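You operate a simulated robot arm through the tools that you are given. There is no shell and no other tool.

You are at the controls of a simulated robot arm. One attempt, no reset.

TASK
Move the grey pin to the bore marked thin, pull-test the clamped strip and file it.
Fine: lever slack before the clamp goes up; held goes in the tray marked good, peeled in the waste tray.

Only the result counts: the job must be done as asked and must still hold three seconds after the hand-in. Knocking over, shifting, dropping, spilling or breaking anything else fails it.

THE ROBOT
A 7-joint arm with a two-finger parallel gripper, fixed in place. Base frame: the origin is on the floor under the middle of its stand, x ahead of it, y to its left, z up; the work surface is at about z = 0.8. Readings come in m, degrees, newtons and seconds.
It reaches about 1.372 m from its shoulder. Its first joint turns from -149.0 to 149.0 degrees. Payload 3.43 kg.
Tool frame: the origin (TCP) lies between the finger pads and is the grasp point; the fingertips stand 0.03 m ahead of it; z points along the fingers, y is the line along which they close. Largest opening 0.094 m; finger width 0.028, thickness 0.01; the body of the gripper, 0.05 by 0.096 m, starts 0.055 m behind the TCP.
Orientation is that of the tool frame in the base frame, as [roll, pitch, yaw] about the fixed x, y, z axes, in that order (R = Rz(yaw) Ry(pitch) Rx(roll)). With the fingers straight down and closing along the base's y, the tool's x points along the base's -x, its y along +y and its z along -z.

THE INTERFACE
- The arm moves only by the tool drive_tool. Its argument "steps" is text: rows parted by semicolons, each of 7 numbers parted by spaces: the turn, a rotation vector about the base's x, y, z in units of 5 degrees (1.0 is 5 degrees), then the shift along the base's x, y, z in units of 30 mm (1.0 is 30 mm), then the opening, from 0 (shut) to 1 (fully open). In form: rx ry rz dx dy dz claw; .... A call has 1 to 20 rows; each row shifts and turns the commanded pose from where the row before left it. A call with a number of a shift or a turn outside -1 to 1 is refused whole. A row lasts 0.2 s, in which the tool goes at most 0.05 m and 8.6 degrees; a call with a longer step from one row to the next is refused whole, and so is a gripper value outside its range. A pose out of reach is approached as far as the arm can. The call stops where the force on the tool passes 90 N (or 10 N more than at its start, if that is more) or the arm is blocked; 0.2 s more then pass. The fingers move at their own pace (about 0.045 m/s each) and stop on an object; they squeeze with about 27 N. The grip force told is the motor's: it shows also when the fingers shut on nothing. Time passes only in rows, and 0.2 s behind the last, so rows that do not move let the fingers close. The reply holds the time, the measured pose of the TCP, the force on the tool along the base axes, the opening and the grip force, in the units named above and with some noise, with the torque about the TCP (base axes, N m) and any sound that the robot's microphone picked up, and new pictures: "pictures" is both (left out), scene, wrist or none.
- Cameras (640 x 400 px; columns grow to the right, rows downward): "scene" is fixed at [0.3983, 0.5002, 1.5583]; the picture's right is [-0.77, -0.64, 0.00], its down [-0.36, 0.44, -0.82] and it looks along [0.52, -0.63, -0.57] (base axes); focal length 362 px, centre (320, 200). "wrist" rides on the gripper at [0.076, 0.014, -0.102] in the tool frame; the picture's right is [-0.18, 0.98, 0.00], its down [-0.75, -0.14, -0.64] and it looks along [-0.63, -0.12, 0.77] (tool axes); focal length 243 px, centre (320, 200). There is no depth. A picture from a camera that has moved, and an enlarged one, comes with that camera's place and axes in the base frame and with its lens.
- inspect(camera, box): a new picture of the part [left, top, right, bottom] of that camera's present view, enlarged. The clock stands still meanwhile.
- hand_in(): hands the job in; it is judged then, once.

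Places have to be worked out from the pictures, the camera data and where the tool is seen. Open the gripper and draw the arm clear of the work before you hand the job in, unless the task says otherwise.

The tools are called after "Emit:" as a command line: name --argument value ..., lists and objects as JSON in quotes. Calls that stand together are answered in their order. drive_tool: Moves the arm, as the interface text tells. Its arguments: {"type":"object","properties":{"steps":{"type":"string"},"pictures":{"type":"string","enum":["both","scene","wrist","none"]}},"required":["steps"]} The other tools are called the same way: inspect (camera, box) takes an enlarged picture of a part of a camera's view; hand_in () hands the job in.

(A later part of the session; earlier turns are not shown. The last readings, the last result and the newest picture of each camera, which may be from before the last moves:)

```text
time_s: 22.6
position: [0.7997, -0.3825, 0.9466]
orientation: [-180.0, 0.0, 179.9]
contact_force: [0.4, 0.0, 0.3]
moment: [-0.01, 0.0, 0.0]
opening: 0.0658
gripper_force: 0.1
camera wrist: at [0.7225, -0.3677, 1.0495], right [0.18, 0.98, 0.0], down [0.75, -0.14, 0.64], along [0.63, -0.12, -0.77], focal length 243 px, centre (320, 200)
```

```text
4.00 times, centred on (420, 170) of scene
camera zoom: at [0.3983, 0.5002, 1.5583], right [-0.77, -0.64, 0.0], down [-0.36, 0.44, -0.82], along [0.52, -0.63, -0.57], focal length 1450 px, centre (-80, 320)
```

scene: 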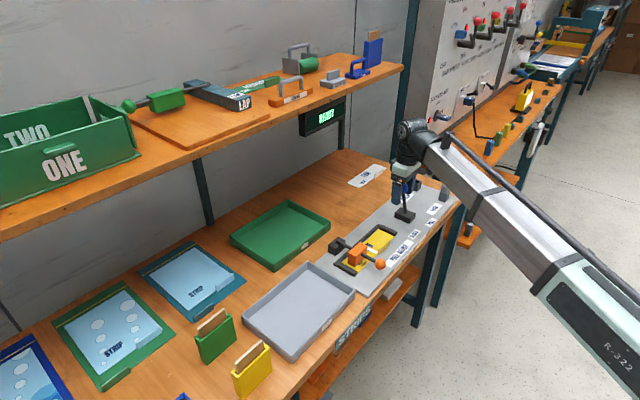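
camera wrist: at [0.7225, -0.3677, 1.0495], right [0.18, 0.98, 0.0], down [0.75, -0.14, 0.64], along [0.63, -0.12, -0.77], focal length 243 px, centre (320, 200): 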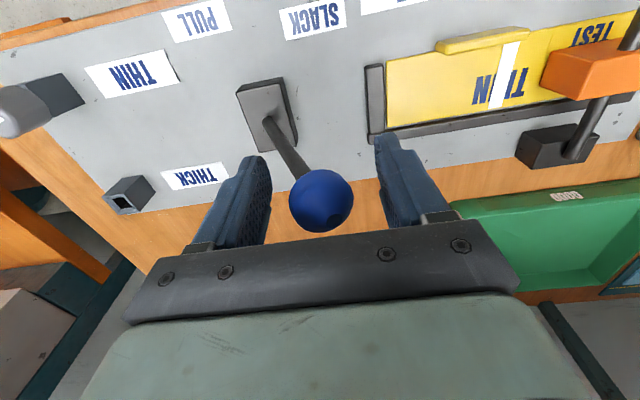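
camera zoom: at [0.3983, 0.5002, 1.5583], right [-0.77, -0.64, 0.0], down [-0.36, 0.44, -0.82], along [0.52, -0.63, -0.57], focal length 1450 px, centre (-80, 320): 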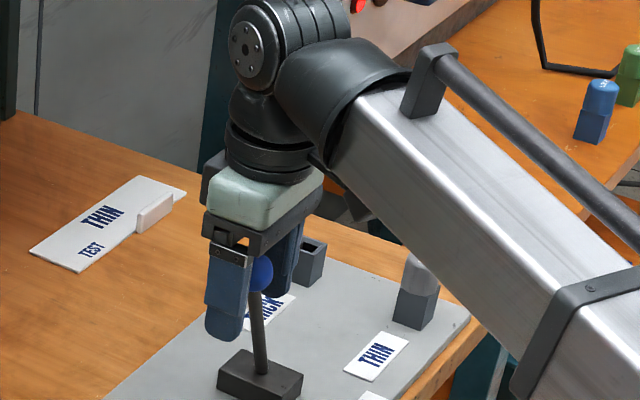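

The knob is centred in the cage. I'll narrow the fingers slightly and sweep in −y toward PULL in small steps.

Emit:
drive_tool --steps "0 0 0 0 0 0 0.55; 0 0 0 0 -0.3 0 0.55; 0 0 0 0 -0.4 0 0.55; 0 0 0 0 -0.4 0 0.55; 0 0 0 0 -0.4 0 0.55; 0 0 0 0 -0.4 0 0.55; 0 0 0 0 -0.4 0 0.55; 0 0 0 0 0 0 0.55" --pictures "both"

Emit:
inspect --camera "scene" --box '[290, 90, 370, 140]'

Emit:
inspect --camera "scene" --box '[360, 120, 480, 220]'

```text
time_s: 24.4
position: [0.8, -0.4521, 0.9472]
orientation: [179.9, 0.0, -180.0]
contact_force: [-0.3, 0.2, -1.4]
moment: [-0.02, -0.04, 0.0]
opening: 0.0514
gripper_force: 0.1
camera wrist: at [0.7223, -0.4371, 1.0491], right [0.18, 0.98, 0.0], down [0.75, -0.14, 0.64], along [0.63, -0.12, -0.77], focal length 243 px, centre (320, 200)
```

scene: 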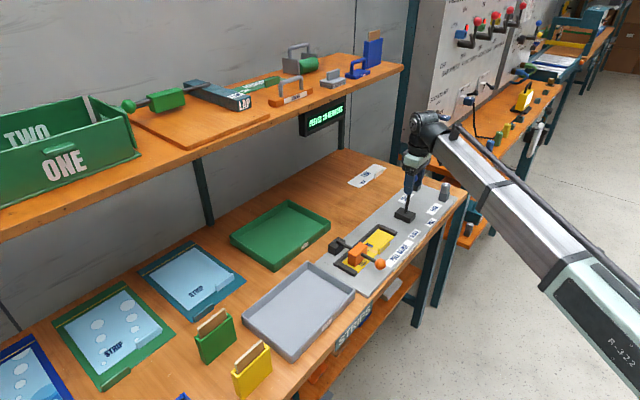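
wrist: 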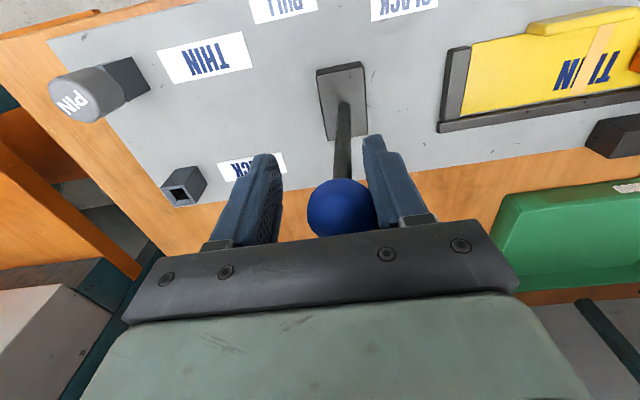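

```text
8.00 times, centred on (330, 115) of scene
camera zoom: at [0.3983, 0.5002, 1.5583], right [-0.77, -0.64, 0.0], down [-0.36, 0.44, -0.82], along [0.52, -0.63, -0.57], focal length 2900 px, centre (240, 880)
```

zoom: 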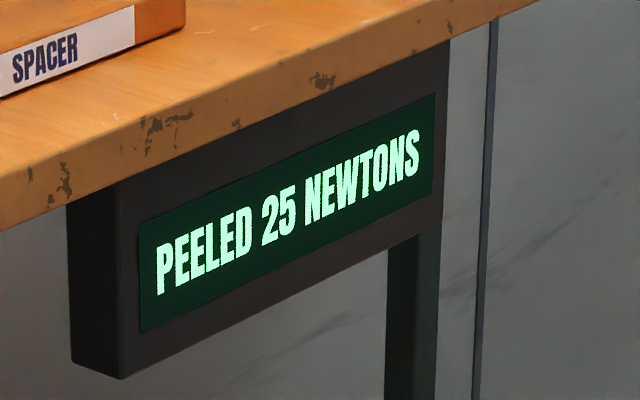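

```text
4.00 times, centred on (420, 170) of scene
camera zoom: at [0.3983, 0.5002, 1.5583], right [-0.77, -0.64, 0.0], down [-0.36, 0.44, -0.82], along [0.52, -0.63, -0.57], focal length 1450 px, centre (-80, 320)
```

zoom: 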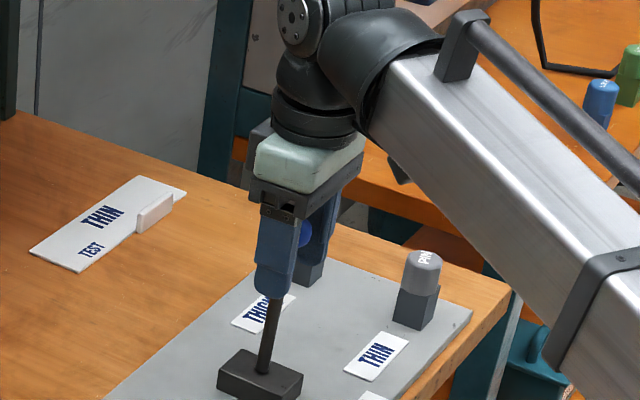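

The display reads PEELED 25 NEWTONS with the lever just past centre. I'll finish the stroke toward the PULL stop to be sure the test is complete and recheck the display.

Emit:
drive_tool --steps "0 0 0 0 -0.35 0 0.55; 0 0 0 0 -0.35 0 0.55; 0 0 0 0 -0.25 0 0.55; 0 0 0 0 0 0 0.55; 0 0 0 0 0 0 0.55; 0 0 0 0 0 0 0.55" --pictures "wrist"

Emit:
inspect --camera "scene" --box '[290, 90, 370, 140]'

Emit:
inspect --camera "scene" --box '[320, 130, 480, 280]'

```text
time_s: 25.8
position: [0.7992, -0.4808, 0.9449]
orientation: [180.0, 0.0, -179.9]
contact_force: [-0.6, -0.4, 0.7]
moment: [0.0, -0.01, -0.03]
opening: 0.0518
gripper_force: 0.1
camera wrist: at [0.7228, -0.4657, 1.0493], right [0.18, 0.98, 0.0], down [0.75, -0.14, 0.64], along [0.63, -0.12, -0.77], focal length 243 px, centre (320, 200)
```

wrist: 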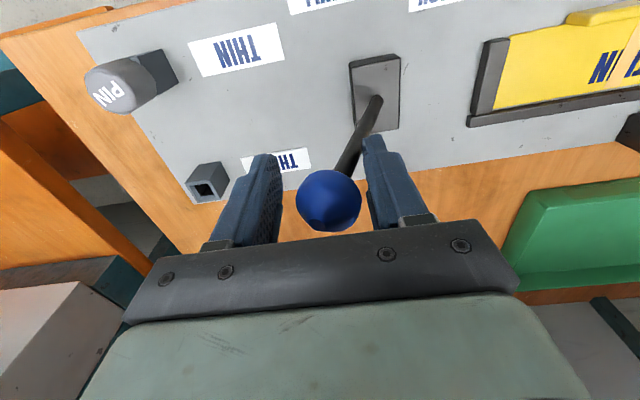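

```text
8.00 times, centred on (330, 115) of scene
camera zoom: at [0.3983, 0.5002, 1.5583], right [-0.77, -0.64, 0.0], down [-0.36, 0.44, -0.82], along [0.52, -0.63, -0.57], focal length 2900 px, centre (240, 880)
```

zoom: 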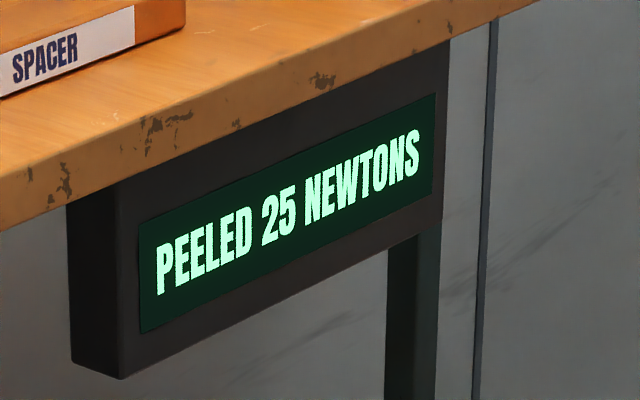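

```text
2.67 times, centred on (400, 205) of scene
camera zoom: at [0.3983, 0.5002, 1.5583], right [-0.77, -0.64, 0.0], down [-0.36, 0.44, -0.82], along [0.52, -0.63, -0.57], focal length 967 px, centre (107, 187)
```

zoom: 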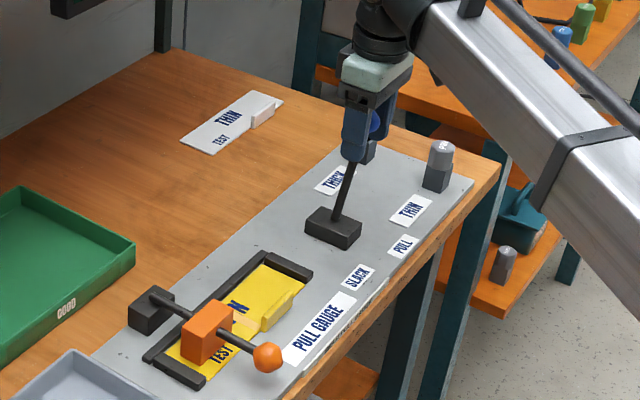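

Result confirmed: PEELED, so the strip goes to WASTE. Now I'll sweep the lever back in +y to SLACK.

Emit:
drive_tool --steps "0 0 0 0 0.4 0 0.55; 0 0 0 0 0.4 0 0.55; 0 0 0 0 0.4 0 0.55; 0 0 0 0 0.4 0 0.55; 0 0 0 0 0.4 0 0.55; 0 0 0 0 0.4 0 0.55; 0 0 0 0 0.4 0 0.55; 0 0 0 0 0.4 0 0.55; 0 0 0 0 0.3 0 0.55; 0 0 0 0 0.2 0 0.55; 0 0 0 0 0 0 0.55" --pictures "both"

Emit:
inspect --camera "scene" --box '[290, 90, 370, 140]'

Emit:
inspect --camera "scene" --box '[320, 130, 480, 280]'

```text
time_s: 28.2
position: [0.7996, -0.3701, 0.9463]
orientation: [-179.8, 0.1, -180.0]
contact_force: [3.1, -22.2, 2.4]
moment: [-0.74, 0.0, 0.02]
opening: 0.0639
gripper_force: 10.3
camera wrist: at [0.7223, -0.3561, 1.0494], right [0.19, 0.98, 0.0], down [0.75, -0.14, 0.64], along [0.63, -0.12, -0.77], focal length 243 px, centre (320, 200)
```

scene: 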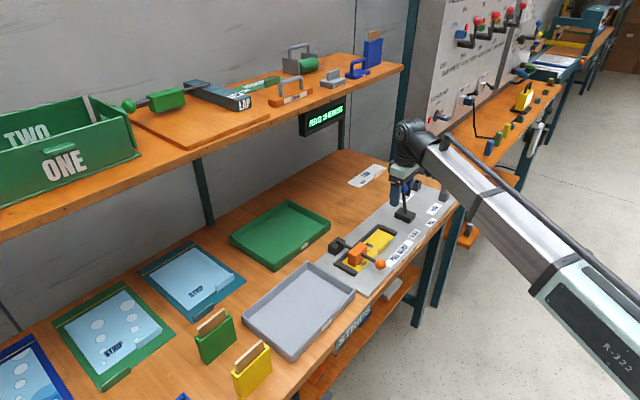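
wrist: 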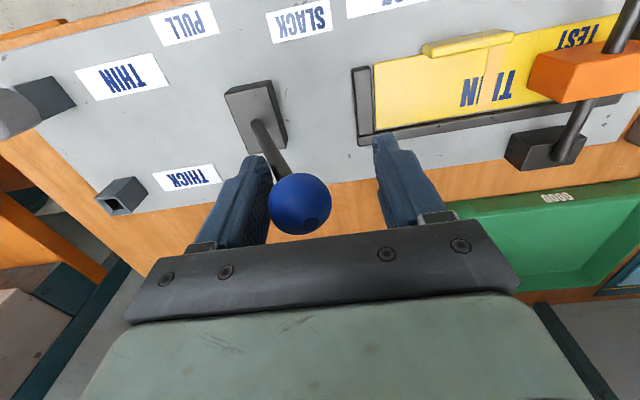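

```text
8.00 times, centred on (330, 115) of scene
camera zoom: at [0.3983, 0.5002, 1.5583], right [-0.77, -0.64, 0.0], down [-0.36, 0.44, -0.82], along [0.52, -0.63, -0.57], focal length 2900 px, centre (240, 880)
```

zoom: 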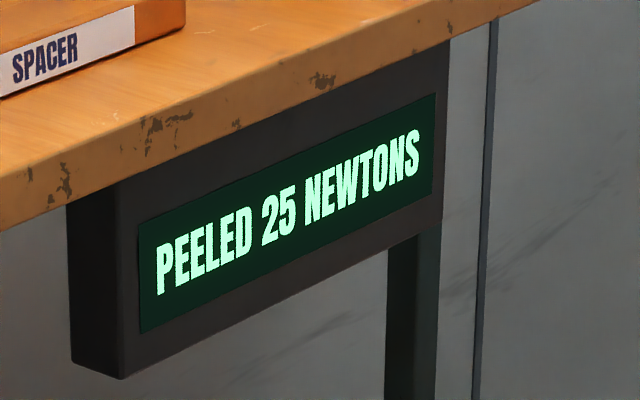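

```text
2.67 times, centred on (400, 205) of scene
camera zoom: at [0.3983, 0.5002, 1.5583], right [-0.77, -0.64, 0.0], down [-0.36, 0.44, -0.82], along [0.52, -0.63, -0.57], focal length 967 px, centre (107, 187)
```

zoom: 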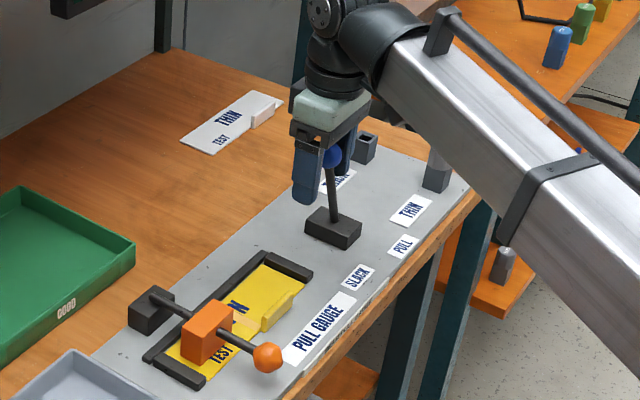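

The lever is back against the SLACK stop (22 N against it). I'll back off the knob slightly, open, rise clear, and move toward the clamp for a closer look.

Emit:
drive_tool --steps "0 0 0 0 -0.3 0 0.55; 0 0 0 0 0 0 0.75; 0 0 0 0 0 0.5 0.75; 0 0 0 0 0 0.9 0.75; 0 0 0 0 0 1 0.75; 0 0 0 0 0 1 0.75; 0 0 0 0 0 1 0.75; 0 0 0 0 0.9 0.3 0.75; 0 0 0 0 1 0 0.75; 0 0 0 0 1 0 0.75; 0 0 0 0 1 0 0.75; 0 0 0 0 1 0 0.75; 0 0 0 0 0.9 0 0.75; 0 0 0 0 0 0 0.75; 0 0 0 0 0 0 0.75" --pictures "both"

Emit:
inspect --camera "wrist" --box '[160, 0, 560, 250]'

Emit:
inspect --camera "scene" --box '[310, 220, 400, 280]'

Emit:
inspect --camera "scene" --box '[360, 120, 480, 220]'

```text
time_s: 31.4
position: [0.7992, -0.2034, 1.0868]
orientation: [180.0, 0.0, 180.0]
contact_force: [-0.2, 0.1, -0.9]
moment: [-0.03, 0.0, -0.02]
opening: 0.0705
gripper_force: 0.1
camera wrist: at [0.7224, -0.1898, 1.1901], right [0.18, 0.98, 0.0], down [0.75, -0.14, 0.64], along [0.63, -0.12, -0.77], focal length 243 px, centre (320, 200)
```

scene: 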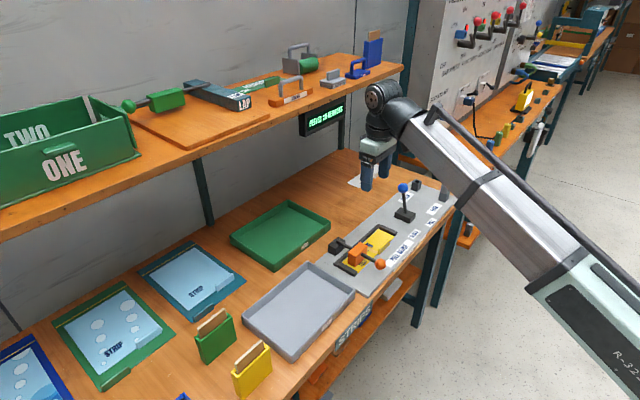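
wrist: 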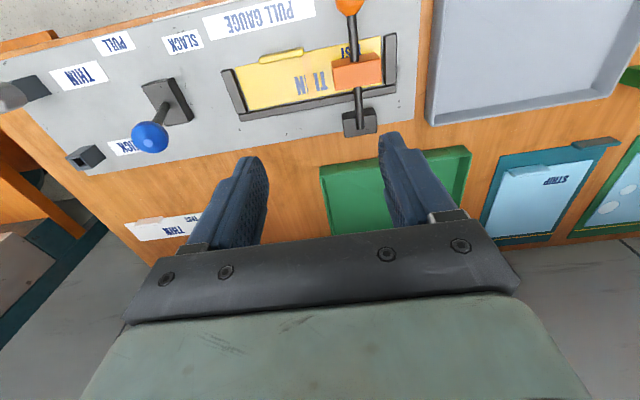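

```text
1.60 times, centred on (360, 125) of wrist
camera zoom: at [0.7224, -0.1898, 1.1901], right [0.18, 0.98, 0.0], down [0.75, -0.14, 0.64], along [0.63, -0.12, -0.77], focal length 388 px, centre (256, 320)
```

zoom: 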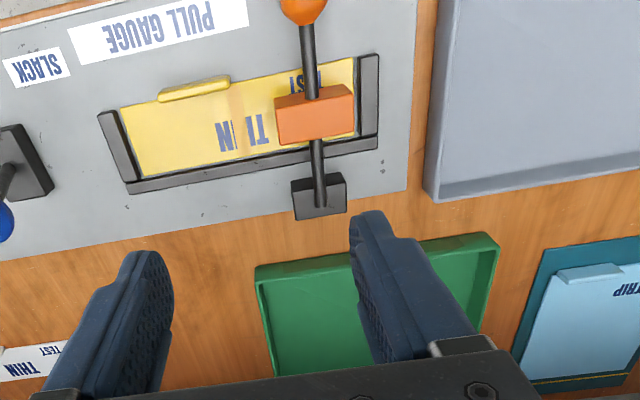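

```text
6.67 times, centred on (355, 250) of scene
camera zoom: at [0.3983, 0.5002, 1.5583], right [-0.77, -0.64, 0.0], down [-0.36, 0.44, -0.82], along [0.52, -0.63, -0.57], focal length 2417 px, centre (87, -133)
```

zoom: 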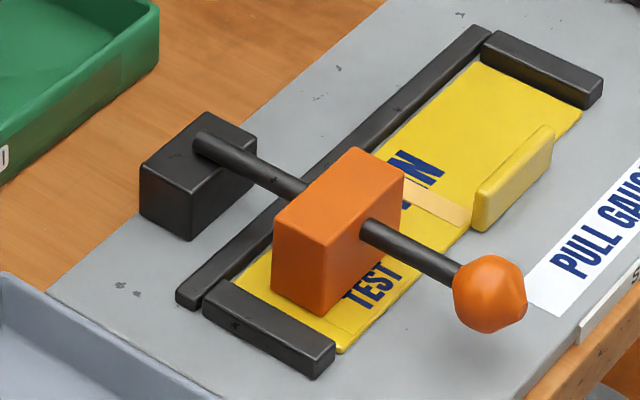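

```text
4.00 times, centred on (420, 170) of scene
camera zoom: at [0.3983, 0.5002, 1.5583], right [-0.77, -0.64, 0.0], down [-0.36, 0.44, -0.82], along [0.52, -0.63, -0.57], focal length 1450 px, centre (-80, 320)
```

zoom: 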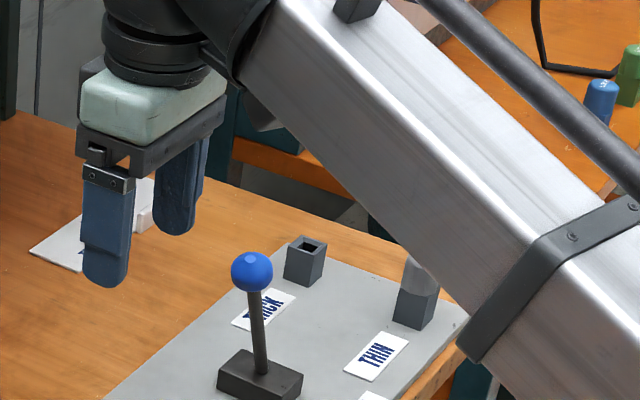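

The lever stays at SLACK. I place the clamp pivot at about (0.875, −0.158, 0.842) and its orange knob at (0.729, −0.158, 0.844). I'll descend partway above the clamp, then ease back toward the knob watching for the forearm contact.

Emit:
drive_tool --steps "0 0 0 0 0.75 -0.5 0.65; 0 0 0 0 0.75 -0.8 0.65; 0 0 0 0 0 -1 0.65; 0 0 0 0 0 -1 0.65; 0 0 0 -0.5 0 -0.7 0.65; 0 0 0 -0.6 0 -0.2 0.65; 0 0 0 -0.6 0 -0.2 0.65; 0 0 0 -0.6 0 -0.2 0.65; 0 0 0 0 0 0 0.65; 0 0 0 0 0 0 0.65" --pictures "both"

Emit:
inspect --camera "wrist" --box '[180, 40, 500, 240]'

Emit:
inspect --camera "scene" --box '[310, 160, 470, 280]'

```text
time_s: 33.6
position: [0.7291, -0.1584, 0.9477]
orientation: [180.0, 0.0, 180.0]
contact_force: [-0.4, -0.2, 0.6]
moment: [0.0, 0.02, 0.0]
opening: 0.0612
gripper_force: 0.1
camera wrist: at [0.6527, -0.1449, 1.0516], right [0.18, 0.98, 0.0], down [0.75, -0.14, 0.64], along [0.63, -0.12, -0.77], focal length 243 px, centre (320, 200)
```

scene: 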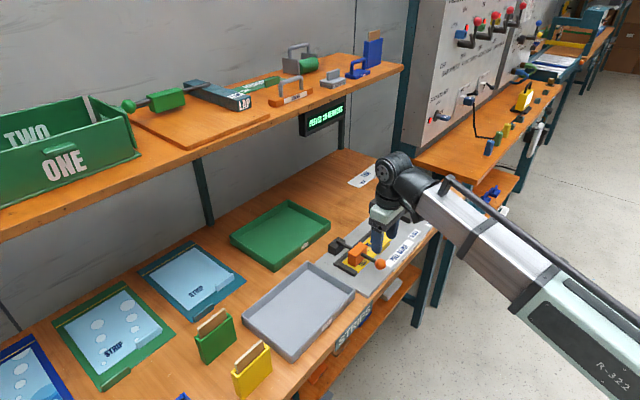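
wrist: 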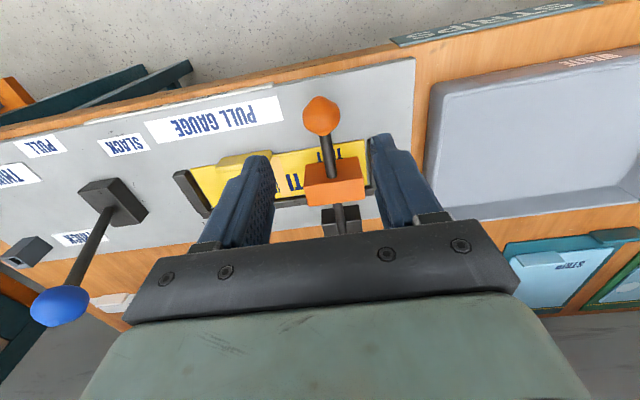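

```text
2.00 times, centred on (340, 140) of wrist
camera zoom: at [0.6527, -0.1449, 1.0516], right [0.18, 0.98, 0.0], down [0.75, -0.14, 0.64], along [0.63, -0.12, -0.77], focal length 485 px, centre (280, 320)
```

zoom: 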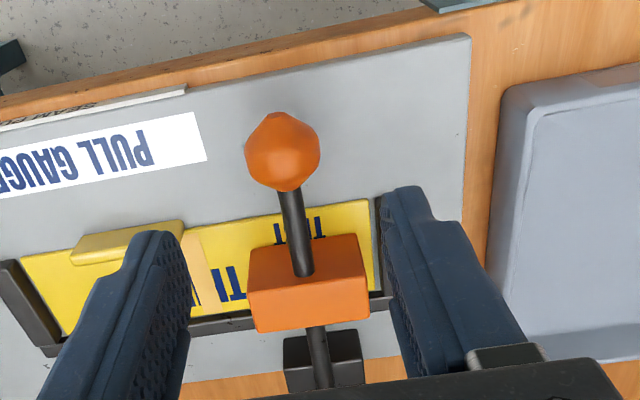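

```text
3.33 times, centred on (390, 220) of scene
camera zoom: at [0.3983, 0.5002, 1.5583], right [-0.77, -0.64, 0.0], down [-0.36, 0.44, -0.82], along [0.52, -0.63, -0.57], focal length 1208 px, centre (87, 133)
```

zoom: 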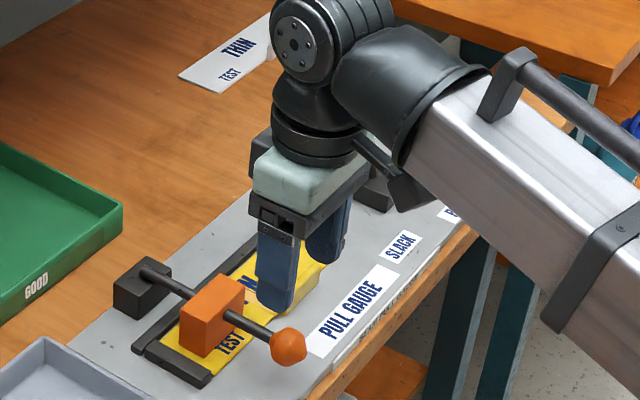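

No contact force here, and the knob reads (0.731, −0.158, 0.844), directly below the TCP. I'll descend to straddle it.

Emit:
drive_tool --steps "0 0 0 0.03 0 -0.6 0.65; 0 0 0 0 0 -0.8 0.65; 0 0 0 0 0 -0.8 0.65; 0 0 0 0 0 -0.6 0.65; 0 0 0 0 0 -0.4 0.65; 0 0 0 0 0 0 0.65; 0 0 0 0 0 0 0.65" --pictures "both"

Emit:
inspect --camera "wrist" --box '[180, 60, 500, 260]'

Emit:
inspect --camera "scene" --box '[310, 160, 470, 280]'

```text
time_s: 35.2
position: [0.7307, -0.1587, 0.8534]
orientation: [179.9, 0.0, -179.9]
contact_force: [0.2, 0.4, -0.5]
moment: [0.02, 0.01, 0.01]
opening: 0.061
gripper_force: 0.1
camera wrist: at [0.6543, -0.1448, 0.9563], right [0.18, 0.98, 0.0], down [0.75, -0.14, 0.64], along [0.63, -0.12, -0.77], focal length 243 px, centre (320, 200)
```

scene: 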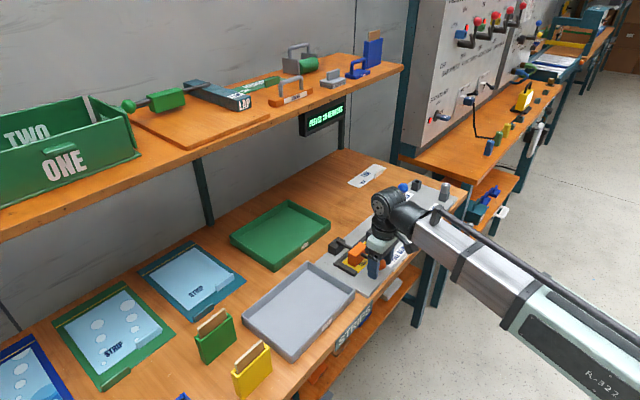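
wrist: 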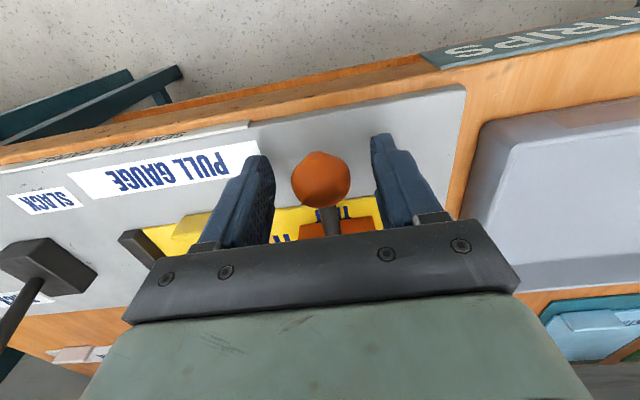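

```text
2.00 times, centred on (340, 160) of wrist
camera zoom: at [0.6543, -0.1448, 0.9563], right [0.18, 0.98, 0.0], down [0.75, -0.14, 0.64], along [0.63, -0.12, -0.77], focal length 485 px, centre (280, 280)
```

zoom: 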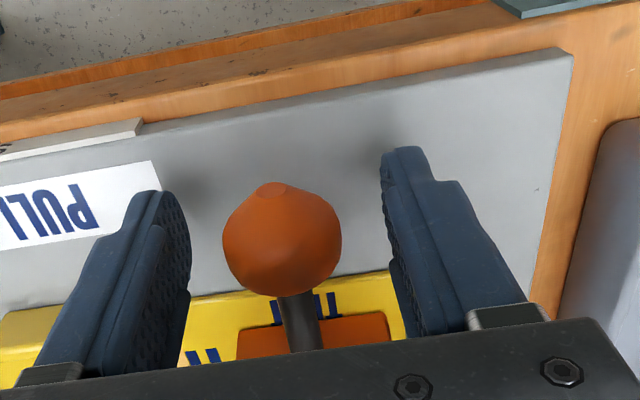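

```text
3.33 times, centred on (390, 220) of scene
camera zoom: at [0.3983, 0.5002, 1.5583], right [-0.77, -0.64, 0.0], down [-0.36, 0.44, -0.82], along [0.52, -0.63, -0.57], focal length 1208 px, centre (87, 133)
```

zoom: 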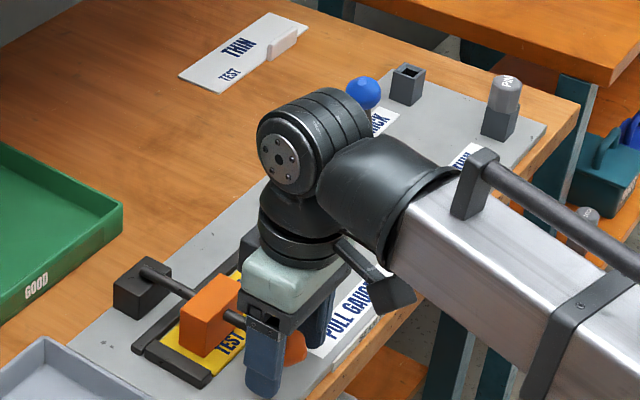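

Knob is centred between the fingers at (0.732, −0.159). I'll close on it.

Emit:
drive_tool --steps "0 0 0 0 0 -0.1 0.3; 0 0 0 0 0 0 0; 0 0 0 0 0 0 0; 0 0 0 0 0 0 0; 0 0 0 0 0 0 0" --pictures "none"

```text
time_s: 36.4
position: [0.731, -0.1587, 0.8505]
orientation: [-180.0, -0.1, 179.9]
contact_force: [-0.1, 8.9, 0.3]
moment: [0.06, 0.03, 0.0]
opening: 0.0312
gripper_force: 45.2
```

Gripped. I'll relieve the small side force and begin lifting the knob along its arc about the pivot, first about 30°.

Emit:
drive_tool --steps "0 0 0 0 0.07 0 0; 0 0 0 0.03 0 0.42 0; 0 0 0 0.04 0 0.42 0; 0 0 0 0.1 0 0.41 0; 0 0 0 0.12 0 0.41 0; 0 0 0 0.17 0 0.39 0; 0 0 0 0.19 0 0.38 0; 0 0 0 0 0 0 0" --pictures "both"

Emit:
inspect --camera "scene" --box '[310, 160, 470, 280]'

```text
time_s: 38.2
position: [0.7495, -0.1574, 0.9234]
orientation: [-179.8, -0.1, 179.9]
contact_force: [-14.2, -19.0, 0.5]
moment: [0.01, 1.01, -0.02]
opening: 0.0313
gripper_force: 44.8
camera wrist: at [0.6736, -0.1436, 1.0265], right [0.19, 0.98, 0.0], down [0.75, -0.14, 0.64], along [0.63, -0.12, -0.77], focal length 243 px, centre (320, 200)
```

scene: 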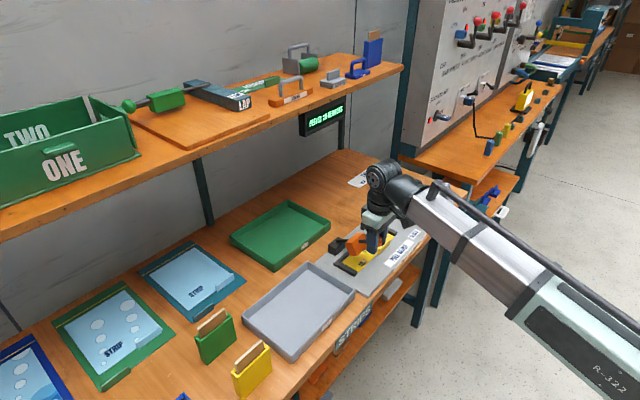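
wrist: 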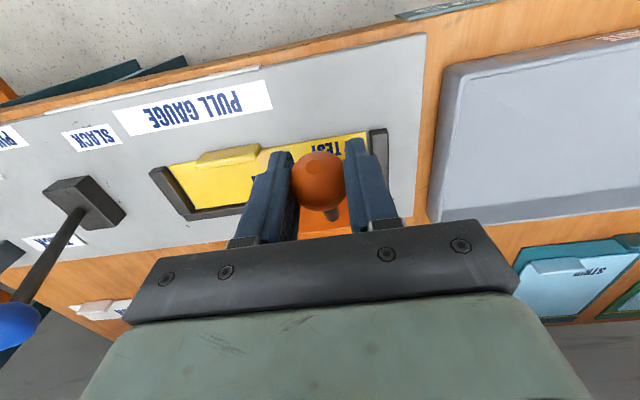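

```text
3.33 times, centred on (390, 220) of scene
camera zoom: at [0.3983, 0.5002, 1.5583], right [-0.77, -0.64, 0.0], down [-0.36, 0.44, -0.82], along [0.52, -0.63, -0.57], focal length 1208 px, centre (87, 133)
```

zoom: 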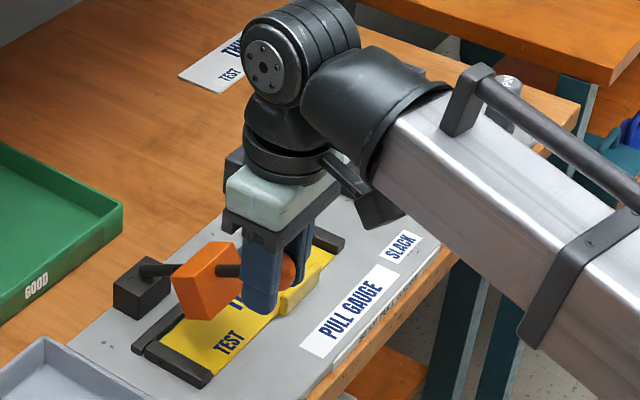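

The clamp is rising about 28° with moderate force (−14 N in x), so the true arc has a slightly larger radius. I'll continue with a smaller x advance and trim y by 1 mm.

Emit:
drive_tool --steps "0 0 0 0.1 -0.04 0.41 0; 0 0 0 0.23 0 0.4 0; 0 0 0 0.29 0 0.37 0; 0 0 0 0.32 0 0.35 0; 0 0 0 0 0 0 0" --pictures "none"

Emit:
inspect --camera "scene" --box '[310, 140, 470, 260]'

```text
time_s: 39.4
position: [0.7822, -0.1581, 0.967]
orientation: [-179.9, 0.1, 180.0]
contact_force: [23.2, -7.8, -32.6]
moment: [0.01, 0.37, 0.06]
opening: 0.0312
gripper_force: 44.7
```

```text
3.33 times, centred on (390, 200) of scene
camera zoom: at [0.3983, 0.5002, 1.5583], right [-0.77, -0.64, 0.0], down [-0.36, 0.44, -0.82], along [0.52, -0.63, -0.57], focal length 1208 px, centre (87, 200)
```

zoom: 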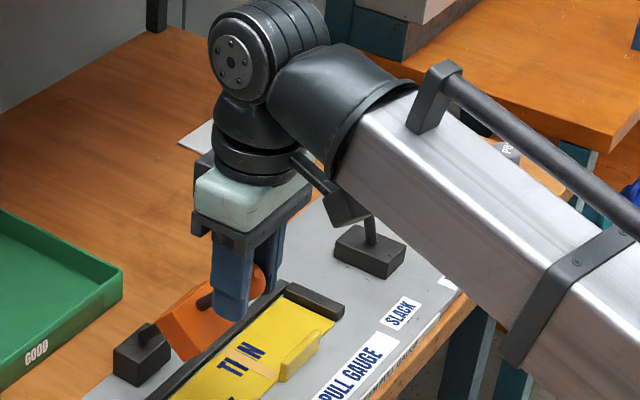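

Force now pulls inward toward the pivot (about 40 N), so I'm tracking too wide. I'll relieve inward while continuing tangentially with smaller z gains.

Emit:
drive_tool --steps "0 0 0 0.25 0 0 0; 0 0 0 0.3 0 0.1 0; 0 0 0 0 0 0 0" --pictures "none"

Emit:
inspect --camera "scene" --box '[310, 140, 470, 260]'

```text
time_s: 40.2
position: [0.7914, -0.1588, 0.9745]
orientation: [179.9, -0.1, 179.9]
contact_force: [-31.6, -7.0, 32.6]
moment: [-0.16, 1.04, -0.03]
opening: 0.0313
gripper_force: 44.8
```

```text
3.33 times, centred on (390, 200) of scene
camera zoom: at [0.3983, 0.5002, 1.5583], right [-0.77, -0.64, 0.0], down [-0.36, 0.44, -0.82], along [0.52, -0.63, -0.57], focal length 1208 px, centre (87, 200)
```

zoom: 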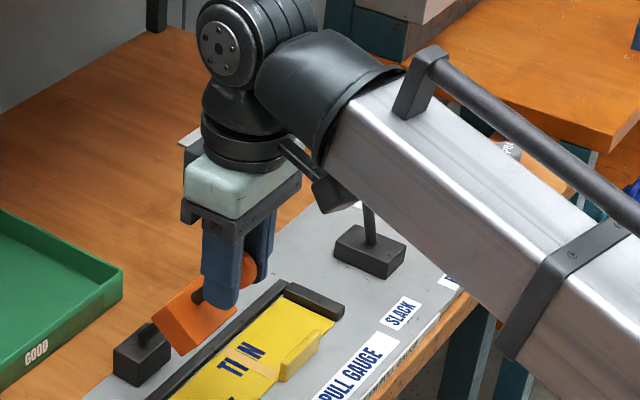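

The measured points fit a circle of radius ≈0.165 m about (0.896, 0.847) in the x–z plane. I'll correct ~4.5 mm outward and continue along that arc to about 70°.

Emit:
drive_tool --steps "0 0 0 0.29 0 0.4 0; 0 0 0 0.41 0 0.25 0; 0 0 0 0.43 0 0.22 0; 0 0 0 0.44 0 0.18 0; 0 0 0 0 0 0 0" --pictures "scene"

Emit:
inspect --camera "scene" --box '[310, 140, 470, 260]'

```text
time_s: 41.4
position: [0.843, -0.1592, 1.0008]
orientation: [179.8, 0.0, -179.9]
contact_force: [4.7, 1.0, -39.2]
moment: [0.1, 0.57, -0.01]
opening: 0.0309
gripper_force: 45.3
```

scene: 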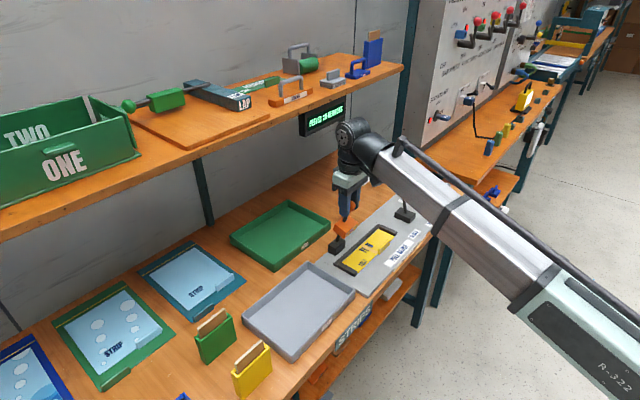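

```text
3.33 times, centred on (390, 200) of scene
camera zoom: at [0.3983, 0.5002, 1.5583], right [-0.77, -0.64, 0.0], down [-0.36, 0.44, -0.82], along [0.52, -0.63, -0.57], focal length 1208 px, centre (87, 200)
```

zoom: 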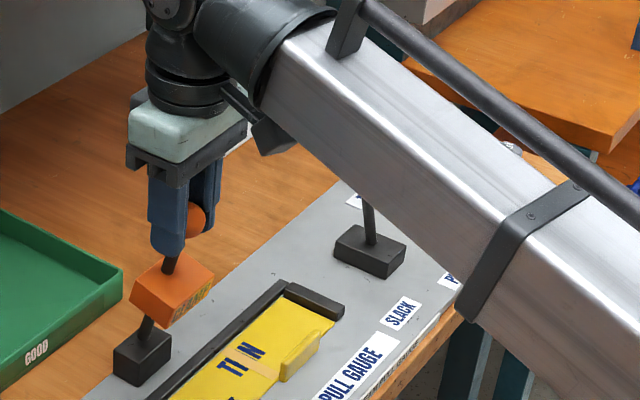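

Clamp is about 70° up. The force is −39 N in z so I'm a few mm too high; I'll flatten the path and go on to about 85°.

Emit:
drive_tool --steps "0 0 0 0.4 0 -0.05 0; 0 0 0 0.43 0 0.07 0; 0 0 0 0.43 0 0.04 0; 0 0 0 0 0 0 0" --pictures "both"

Emit:
inspect --camera "scene" --box '[290, 90, 450, 260]'

```text
time_s: 42.4
position: [0.8794, -0.1577, 1.0072]
orientation: [180.0, 0.1, 179.9]
contact_force: [-6.8, -0.4, 9.5]
moment: [0.0, 1.04, -0.04]
opening: 0.0311
gripper_force: 44.9
camera wrist: at [0.8032, -0.1439, 1.1095], right [0.18, 0.98, 0.0], down [0.75, -0.14, 0.64], along [0.63, -0.12, -0.77], focal length 243 px, centre (320, 200)
```

scene: 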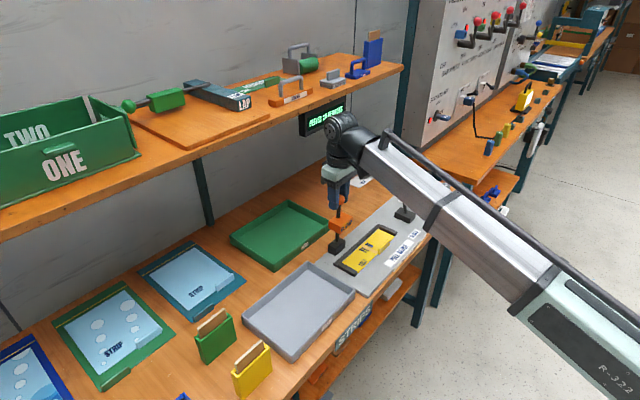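
wrist: 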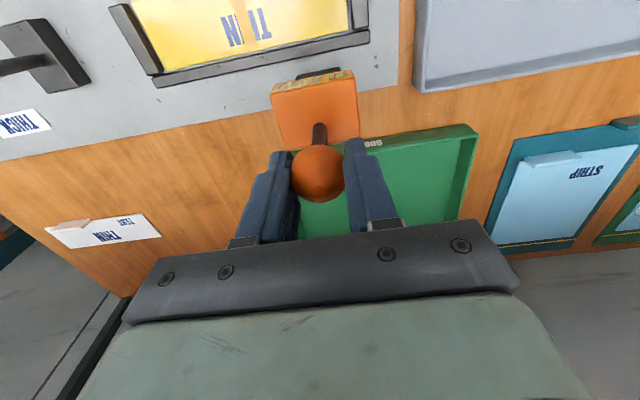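

```text
2.35 times, centred on (370, 175) of scene
camera zoom: at [0.3983, 0.5002, 1.5583], right [-0.77, -0.64, 0.0], down [-0.36, 0.44, -0.82], along [0.52, -0.63, -0.57], focal length 853 px, centre (202, 259)
```

zoom: 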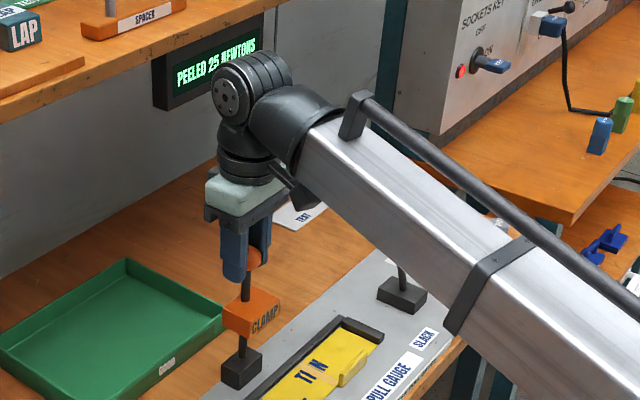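

The clamp is about 84° up and the wrist is within ~5 cm of the display. I'll tilt the hand back (wrist away from the display) while pushing the knob slightly further to see if it passes vertical or meets a stop.

Emit:
drive_tool --steps "0 -0.8 0 0 0 0 0; 0 -0.8 0 0.1 0 0 0; 0 -0.8 0 0.2 0 0 0; 0 -0.6 0 0.2 0 0 0; 0 0 0 0 0 0 0" --pictures "none"

Emit:
inspect --camera "scene" --box '[290, 90, 450, 260]'

```text
time_s: 43.6
position: [0.8851, -0.1586, 1.0056]
orientation: [179.9, 14.1, 180.0]
contact_force: [-70.1, -7.8, 20.4]
moment: [-0.2, 1.32, -0.06]
opening: 0.0315
gripper_force: 44.8
```

```text
2.35 times, centred on (370, 175) of scene
camera zoom: at [0.3983, 0.5002, 1.5583], right [-0.77, -0.64, 0.0], down [-0.36, 0.44, -0.82], along [0.52, -0.63, -0.57], focal length 853 px, centre (202, 259)
```

zoom: 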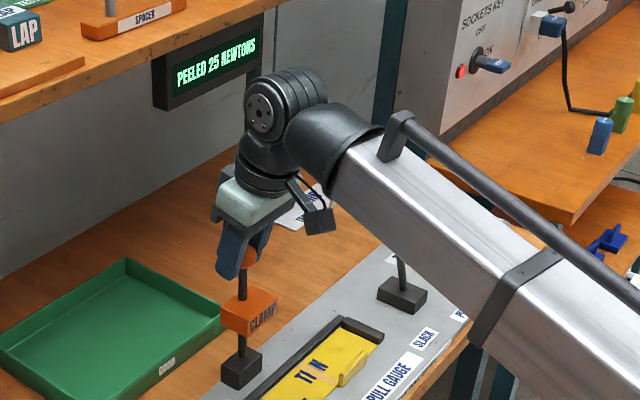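

−70 N in x shows the clamp is against its end stop. I'll ease back to relieve it, then open the fingers slightly and see whether the clamp stays up.

Emit:
drive_tool --steps "0 0 0 -0.23 0 -0.03 0; 0 0 0 0 0 0 0; 0 0 0 0 0 0 0.45; 0 0 0 0 0 0 0.45; 0 0 0 0 0 0 0.45" --pictures "none"

Emit:
inspect --camera "scene" --box '[290, 130, 450, 260]'

Emit:
inspect --camera "wrist" --box '[180, 40, 500, 240]'

```text
time_s: 44.8
position: [0.8888, -0.1559, 1.0039]
orientation: [180.0, 15.1, 179.9]
contact_force: [0.3, -0.2, 0.1]
moment: [-0.01, 0.0, 0.04]
opening: 0.0421
gripper_force: 0.2
```

```text
3.08 times, centred on (370, 195) of scene
camera zoom: at [0.3983, 0.5002, 1.5583], right [-0.77, -0.64, 0.0], down [-0.36, 0.44, -0.82], along [0.52, -0.63, -0.57], focal length 1115 px, centre (166, 215)
```

zoom: 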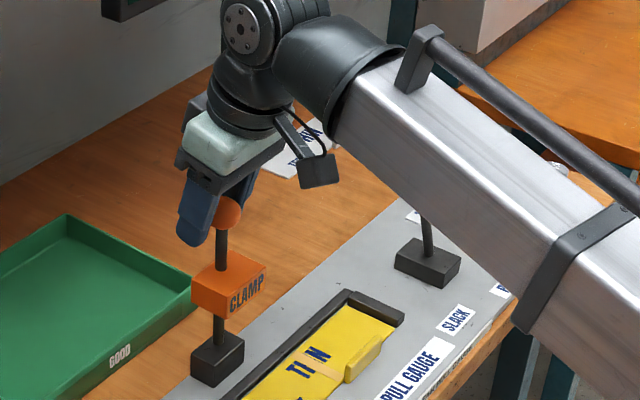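

```text
2.00 times, centred on (340, 140) of wrist
camera zoom: at [0.7881, -0.1433, 1.0843], right [0.18, 0.98, 0.05], down [0.56, -0.14, 0.82], along [0.81, -0.12, -0.58], focal length 485 px, centre (280, 320)
```

zoom: 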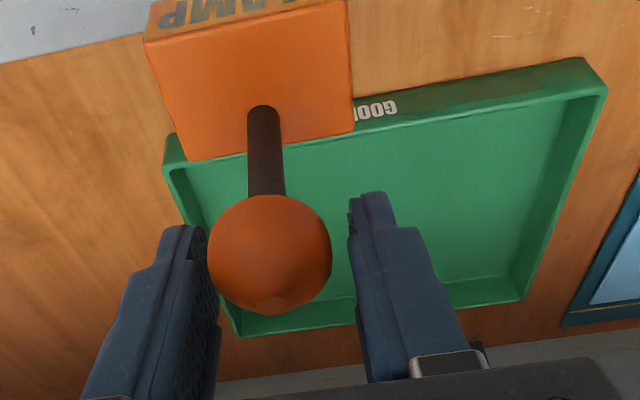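

The clamp is standing up by itself with zero force on the tool. I'll open wider and retract along the tool axis, then verify it stays.

Emit:
drive_tool --steps "0 0 0 0 0 0 0.8; 0 0 0 0 0 0 0.8; 0 0 0 -0.1 0 0.5 0.8; 0 0 0 -0.25 0 0.9 0.8; 0 0 0 -0.25 0 0.9 0.8; 0 0 0 -0.25 0 0.4 0.8; 0 0 0 0 0 0 0.8; 0 0 0 0 0 0 0.8" --pictures "both"

Emit:
inspect --camera "scene" --box '[290, 130, 450, 280]'

Emit:
inspect --camera "scene" --box '[290, 90, 370, 140]'

```text
time_s: 46.6
position: [0.8628, -0.1577, 1.086]
orientation: [180.0, 14.9, 180.0]
contact_force: [0.4, -1.0, -0.6]
moment: [0.01, 0.02, 0.01]
opening: 0.0751
gripper_force: 0.0
camera wrist: at [0.7624, -0.1441, 1.1654], right [0.18, 0.98, 0.05], down [0.56, -0.14, 0.82], along [0.81, -0.12, -0.58], focal length 243 px, centre (320, 200)
```

scene: 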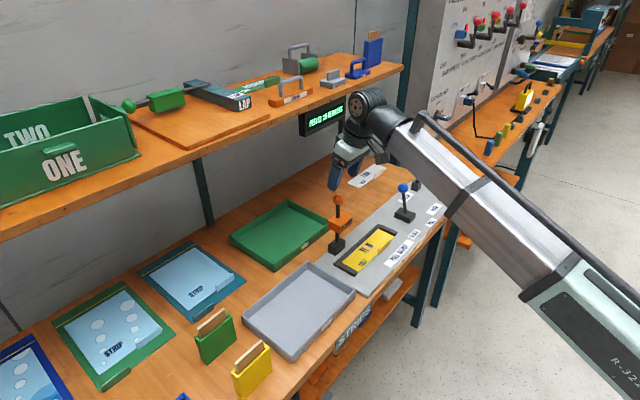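
wrist: 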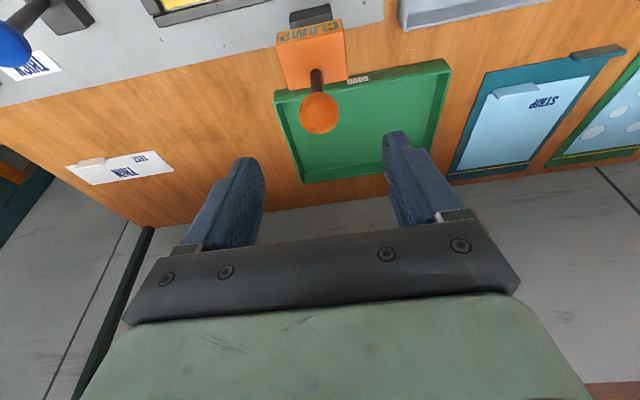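

```text
2.67 times, centred on (370, 205) of scene
camera zoom: at [0.3983, 0.5002, 1.5583], right [-0.77, -0.64, 0.0], down [-0.36, 0.44, -0.82], along [0.52, -0.63, -0.57], focal length 967 px, centre (187, 187)
```

zoom: 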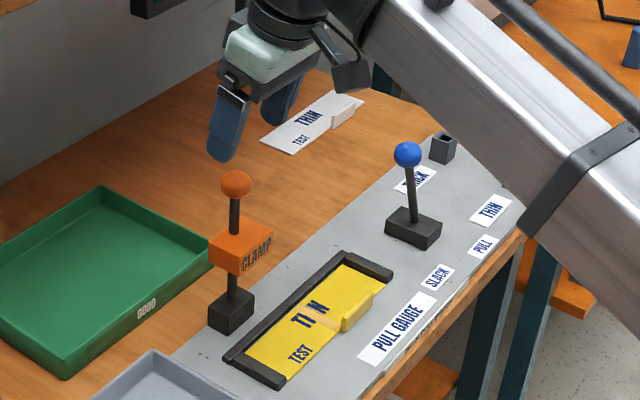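

```text
8.00 times, centred on (330, 115) of scene
camera zoom: at [0.3983, 0.5002, 1.5583], right [-0.77, -0.64, 0.0], down [-0.36, 0.44, -0.82], along [0.52, -0.63, -0.57], focal length 2900 px, centre (240, 880)
```

zoom: 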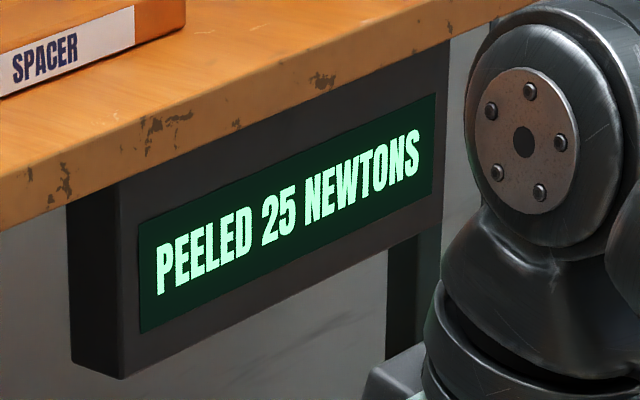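

The clamp is up and stable, lever at SLACK, display still PEELED 25. Next I'll move off the clamp, level the hand, and turn it −90° so the fingers close along x to take the strip's upright fin at about (0.770, −0.248).

Emit:
drive_tool --steps "0 0.8 0 0 -0.8 0 0.8; 0 0.8 0 -0.2 -0.8 0 0.8; 0 0.8 0 -0.3 -0.8 0 0.8; 0 0.6 0 -0.2 -0.6 0 0.8; 0 0 -0.5 0 0 0 0.8; 0 0 -1 0 0 0 0.8; 0 0 -1 0 0 0 0.8; 0 0 -1 0 0 0 0.8; 0 0 -1 0 0 0 0.8; 0 0 -1 0 0 0 0.8; 0 0 -1 0 0 0 0.8; 0 0 0 0 0 0 0.8" --pictures "both"

```text
time_s: 49.2
position: [0.8416, -0.2475, 1.0849]
orientation: [-180.0, 0.1, 147.3]
contact_force: [-0.1, 0.1, -0.5]
moment: [-0.04, -0.01, -0.01]
opening: 0.0752
gripper_force: 0.0
camera wrist: at [0.7848, -0.1946, 1.1884], right [0.68, 0.73, 0.0], down [0.56, -0.52, 0.64], along [0.47, -0.44, -0.77], focal length 243 px, centre (320, 200)
```

scene: 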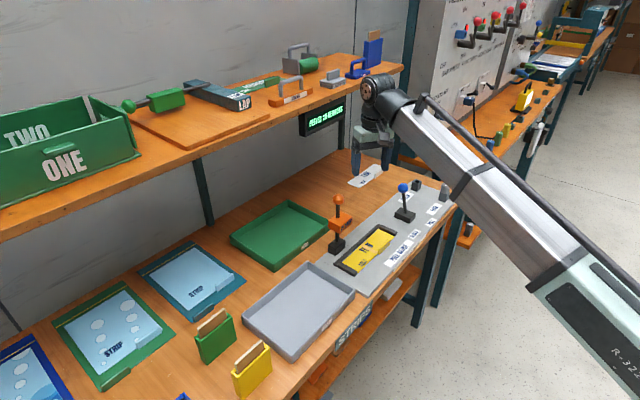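
wrist: 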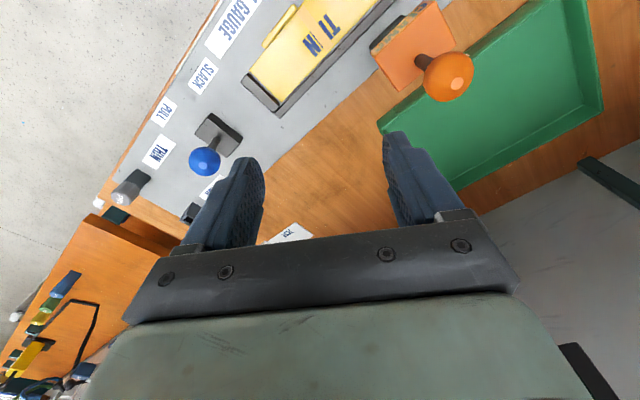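

Rotation is going as intended (yaw 147.3°). I'll complete the remaining 57.5°.

Emit:
drive_tool --steps "0 0 -1 0 0 0 0.8; 0 0 -1 0 0 0 0.8; 0 0 -1 0 0 0 0.8; 0 0 -1 0 0 0 0.8; 0 0 -1 0 0 0 0.8; 0 0 -1 0 0 0 0.8; 0 0 -1 0 0 0 0.8; 0 0 -1 0 0 0 0.8; 0 0 -1 0 0 0 0.8; 0 0 -1 0 0 0 0.8; 0 0 -1 0 0 0 0.8; 0 0 -0.5 0 0 0 0.8; 0 0 0 0 0 0 0.8" --pictures "both"

```text
time_s: 52.0
position: [0.8413, -0.2477, 1.0853]
orientation: [180.0, 0.0, 89.9]
contact_force: [-0.6, -1.1, -0.3]
moment: [-0.01, -0.01, -0.01]
opening: 0.0752
gripper_force: 0.0
camera wrist: at [0.8557, -0.1719, 1.1886], right [0.98, -0.19, 0.0], down [-0.14, -0.75, 0.64], along [-0.12, -0.63, -0.77], focal length 243 px, centre (320, 200)
```

scene: 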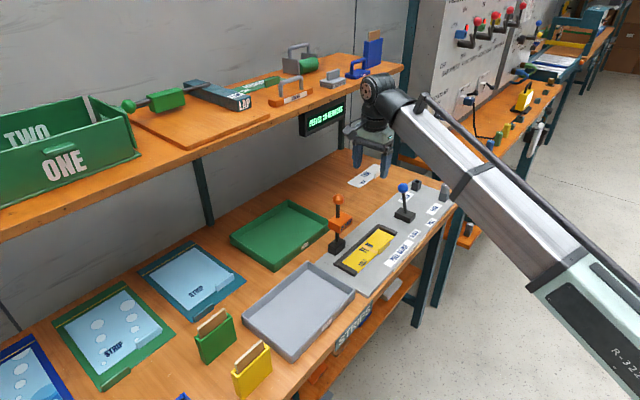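
wrist: 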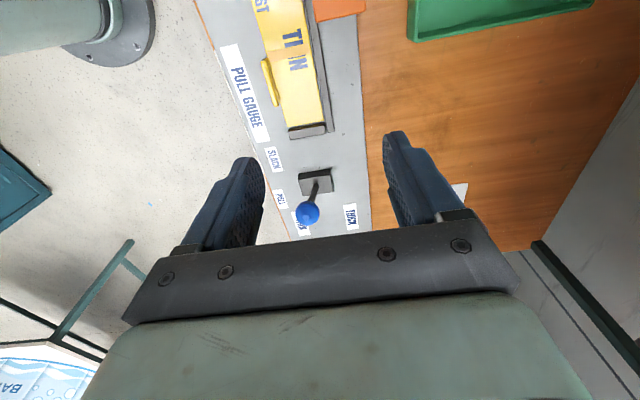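

The hand is now turned with fingers closing along x. Before grasping I'll zoom the scene camera on the strip and the WASTE tray to measure both in the same view.

Emit:
inspect --camera "scene" --box '[320, 215, 420, 285]'

Emit:
inspect --camera "scene" --box '[235, 250, 365, 370]'

Emit:
inspect --camera "wrist" --box '[180, 0, 400, 150]'

```text
5.71 times, centred on (370, 250) of scene
camera zoom: at [0.3983, 0.5002, 1.5583], right [-0.77, -0.64, 0.0], down [-0.36, 0.44, -0.82], along [0.52, -0.63, -0.57], focal length 2071 px, centre (34, -86)
```

zoom: 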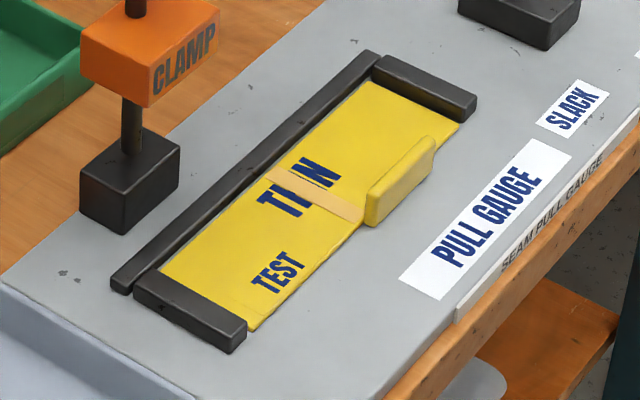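

```text
3.33 times, centred on (300, 310) of scene
camera zoom: at [0.3983, 0.5002, 1.5583], right [-0.77, -0.64, 0.0], down [-0.36, 0.44, -0.82], along [0.52, -0.63, -0.57], focal length 1208 px, centre (387, -167)
```

zoom: 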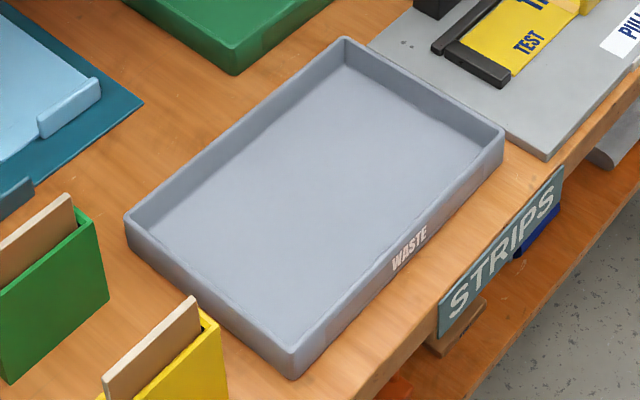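

```text
2.67 times, centred on (290, 75) of wrist
camera zoom: at [0.8557, -0.1719, 1.1886], right [0.98, -0.19, 0.0], down [-0.14, -0.75, 0.64], along [-0.12, -0.63, -0.77], focal length 647 px, centre (400, 533)
```

zoom: 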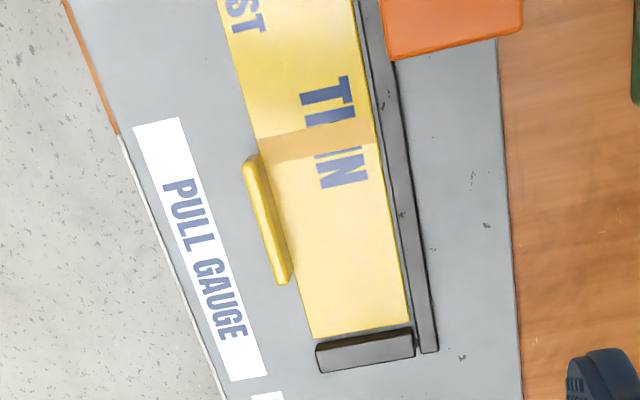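

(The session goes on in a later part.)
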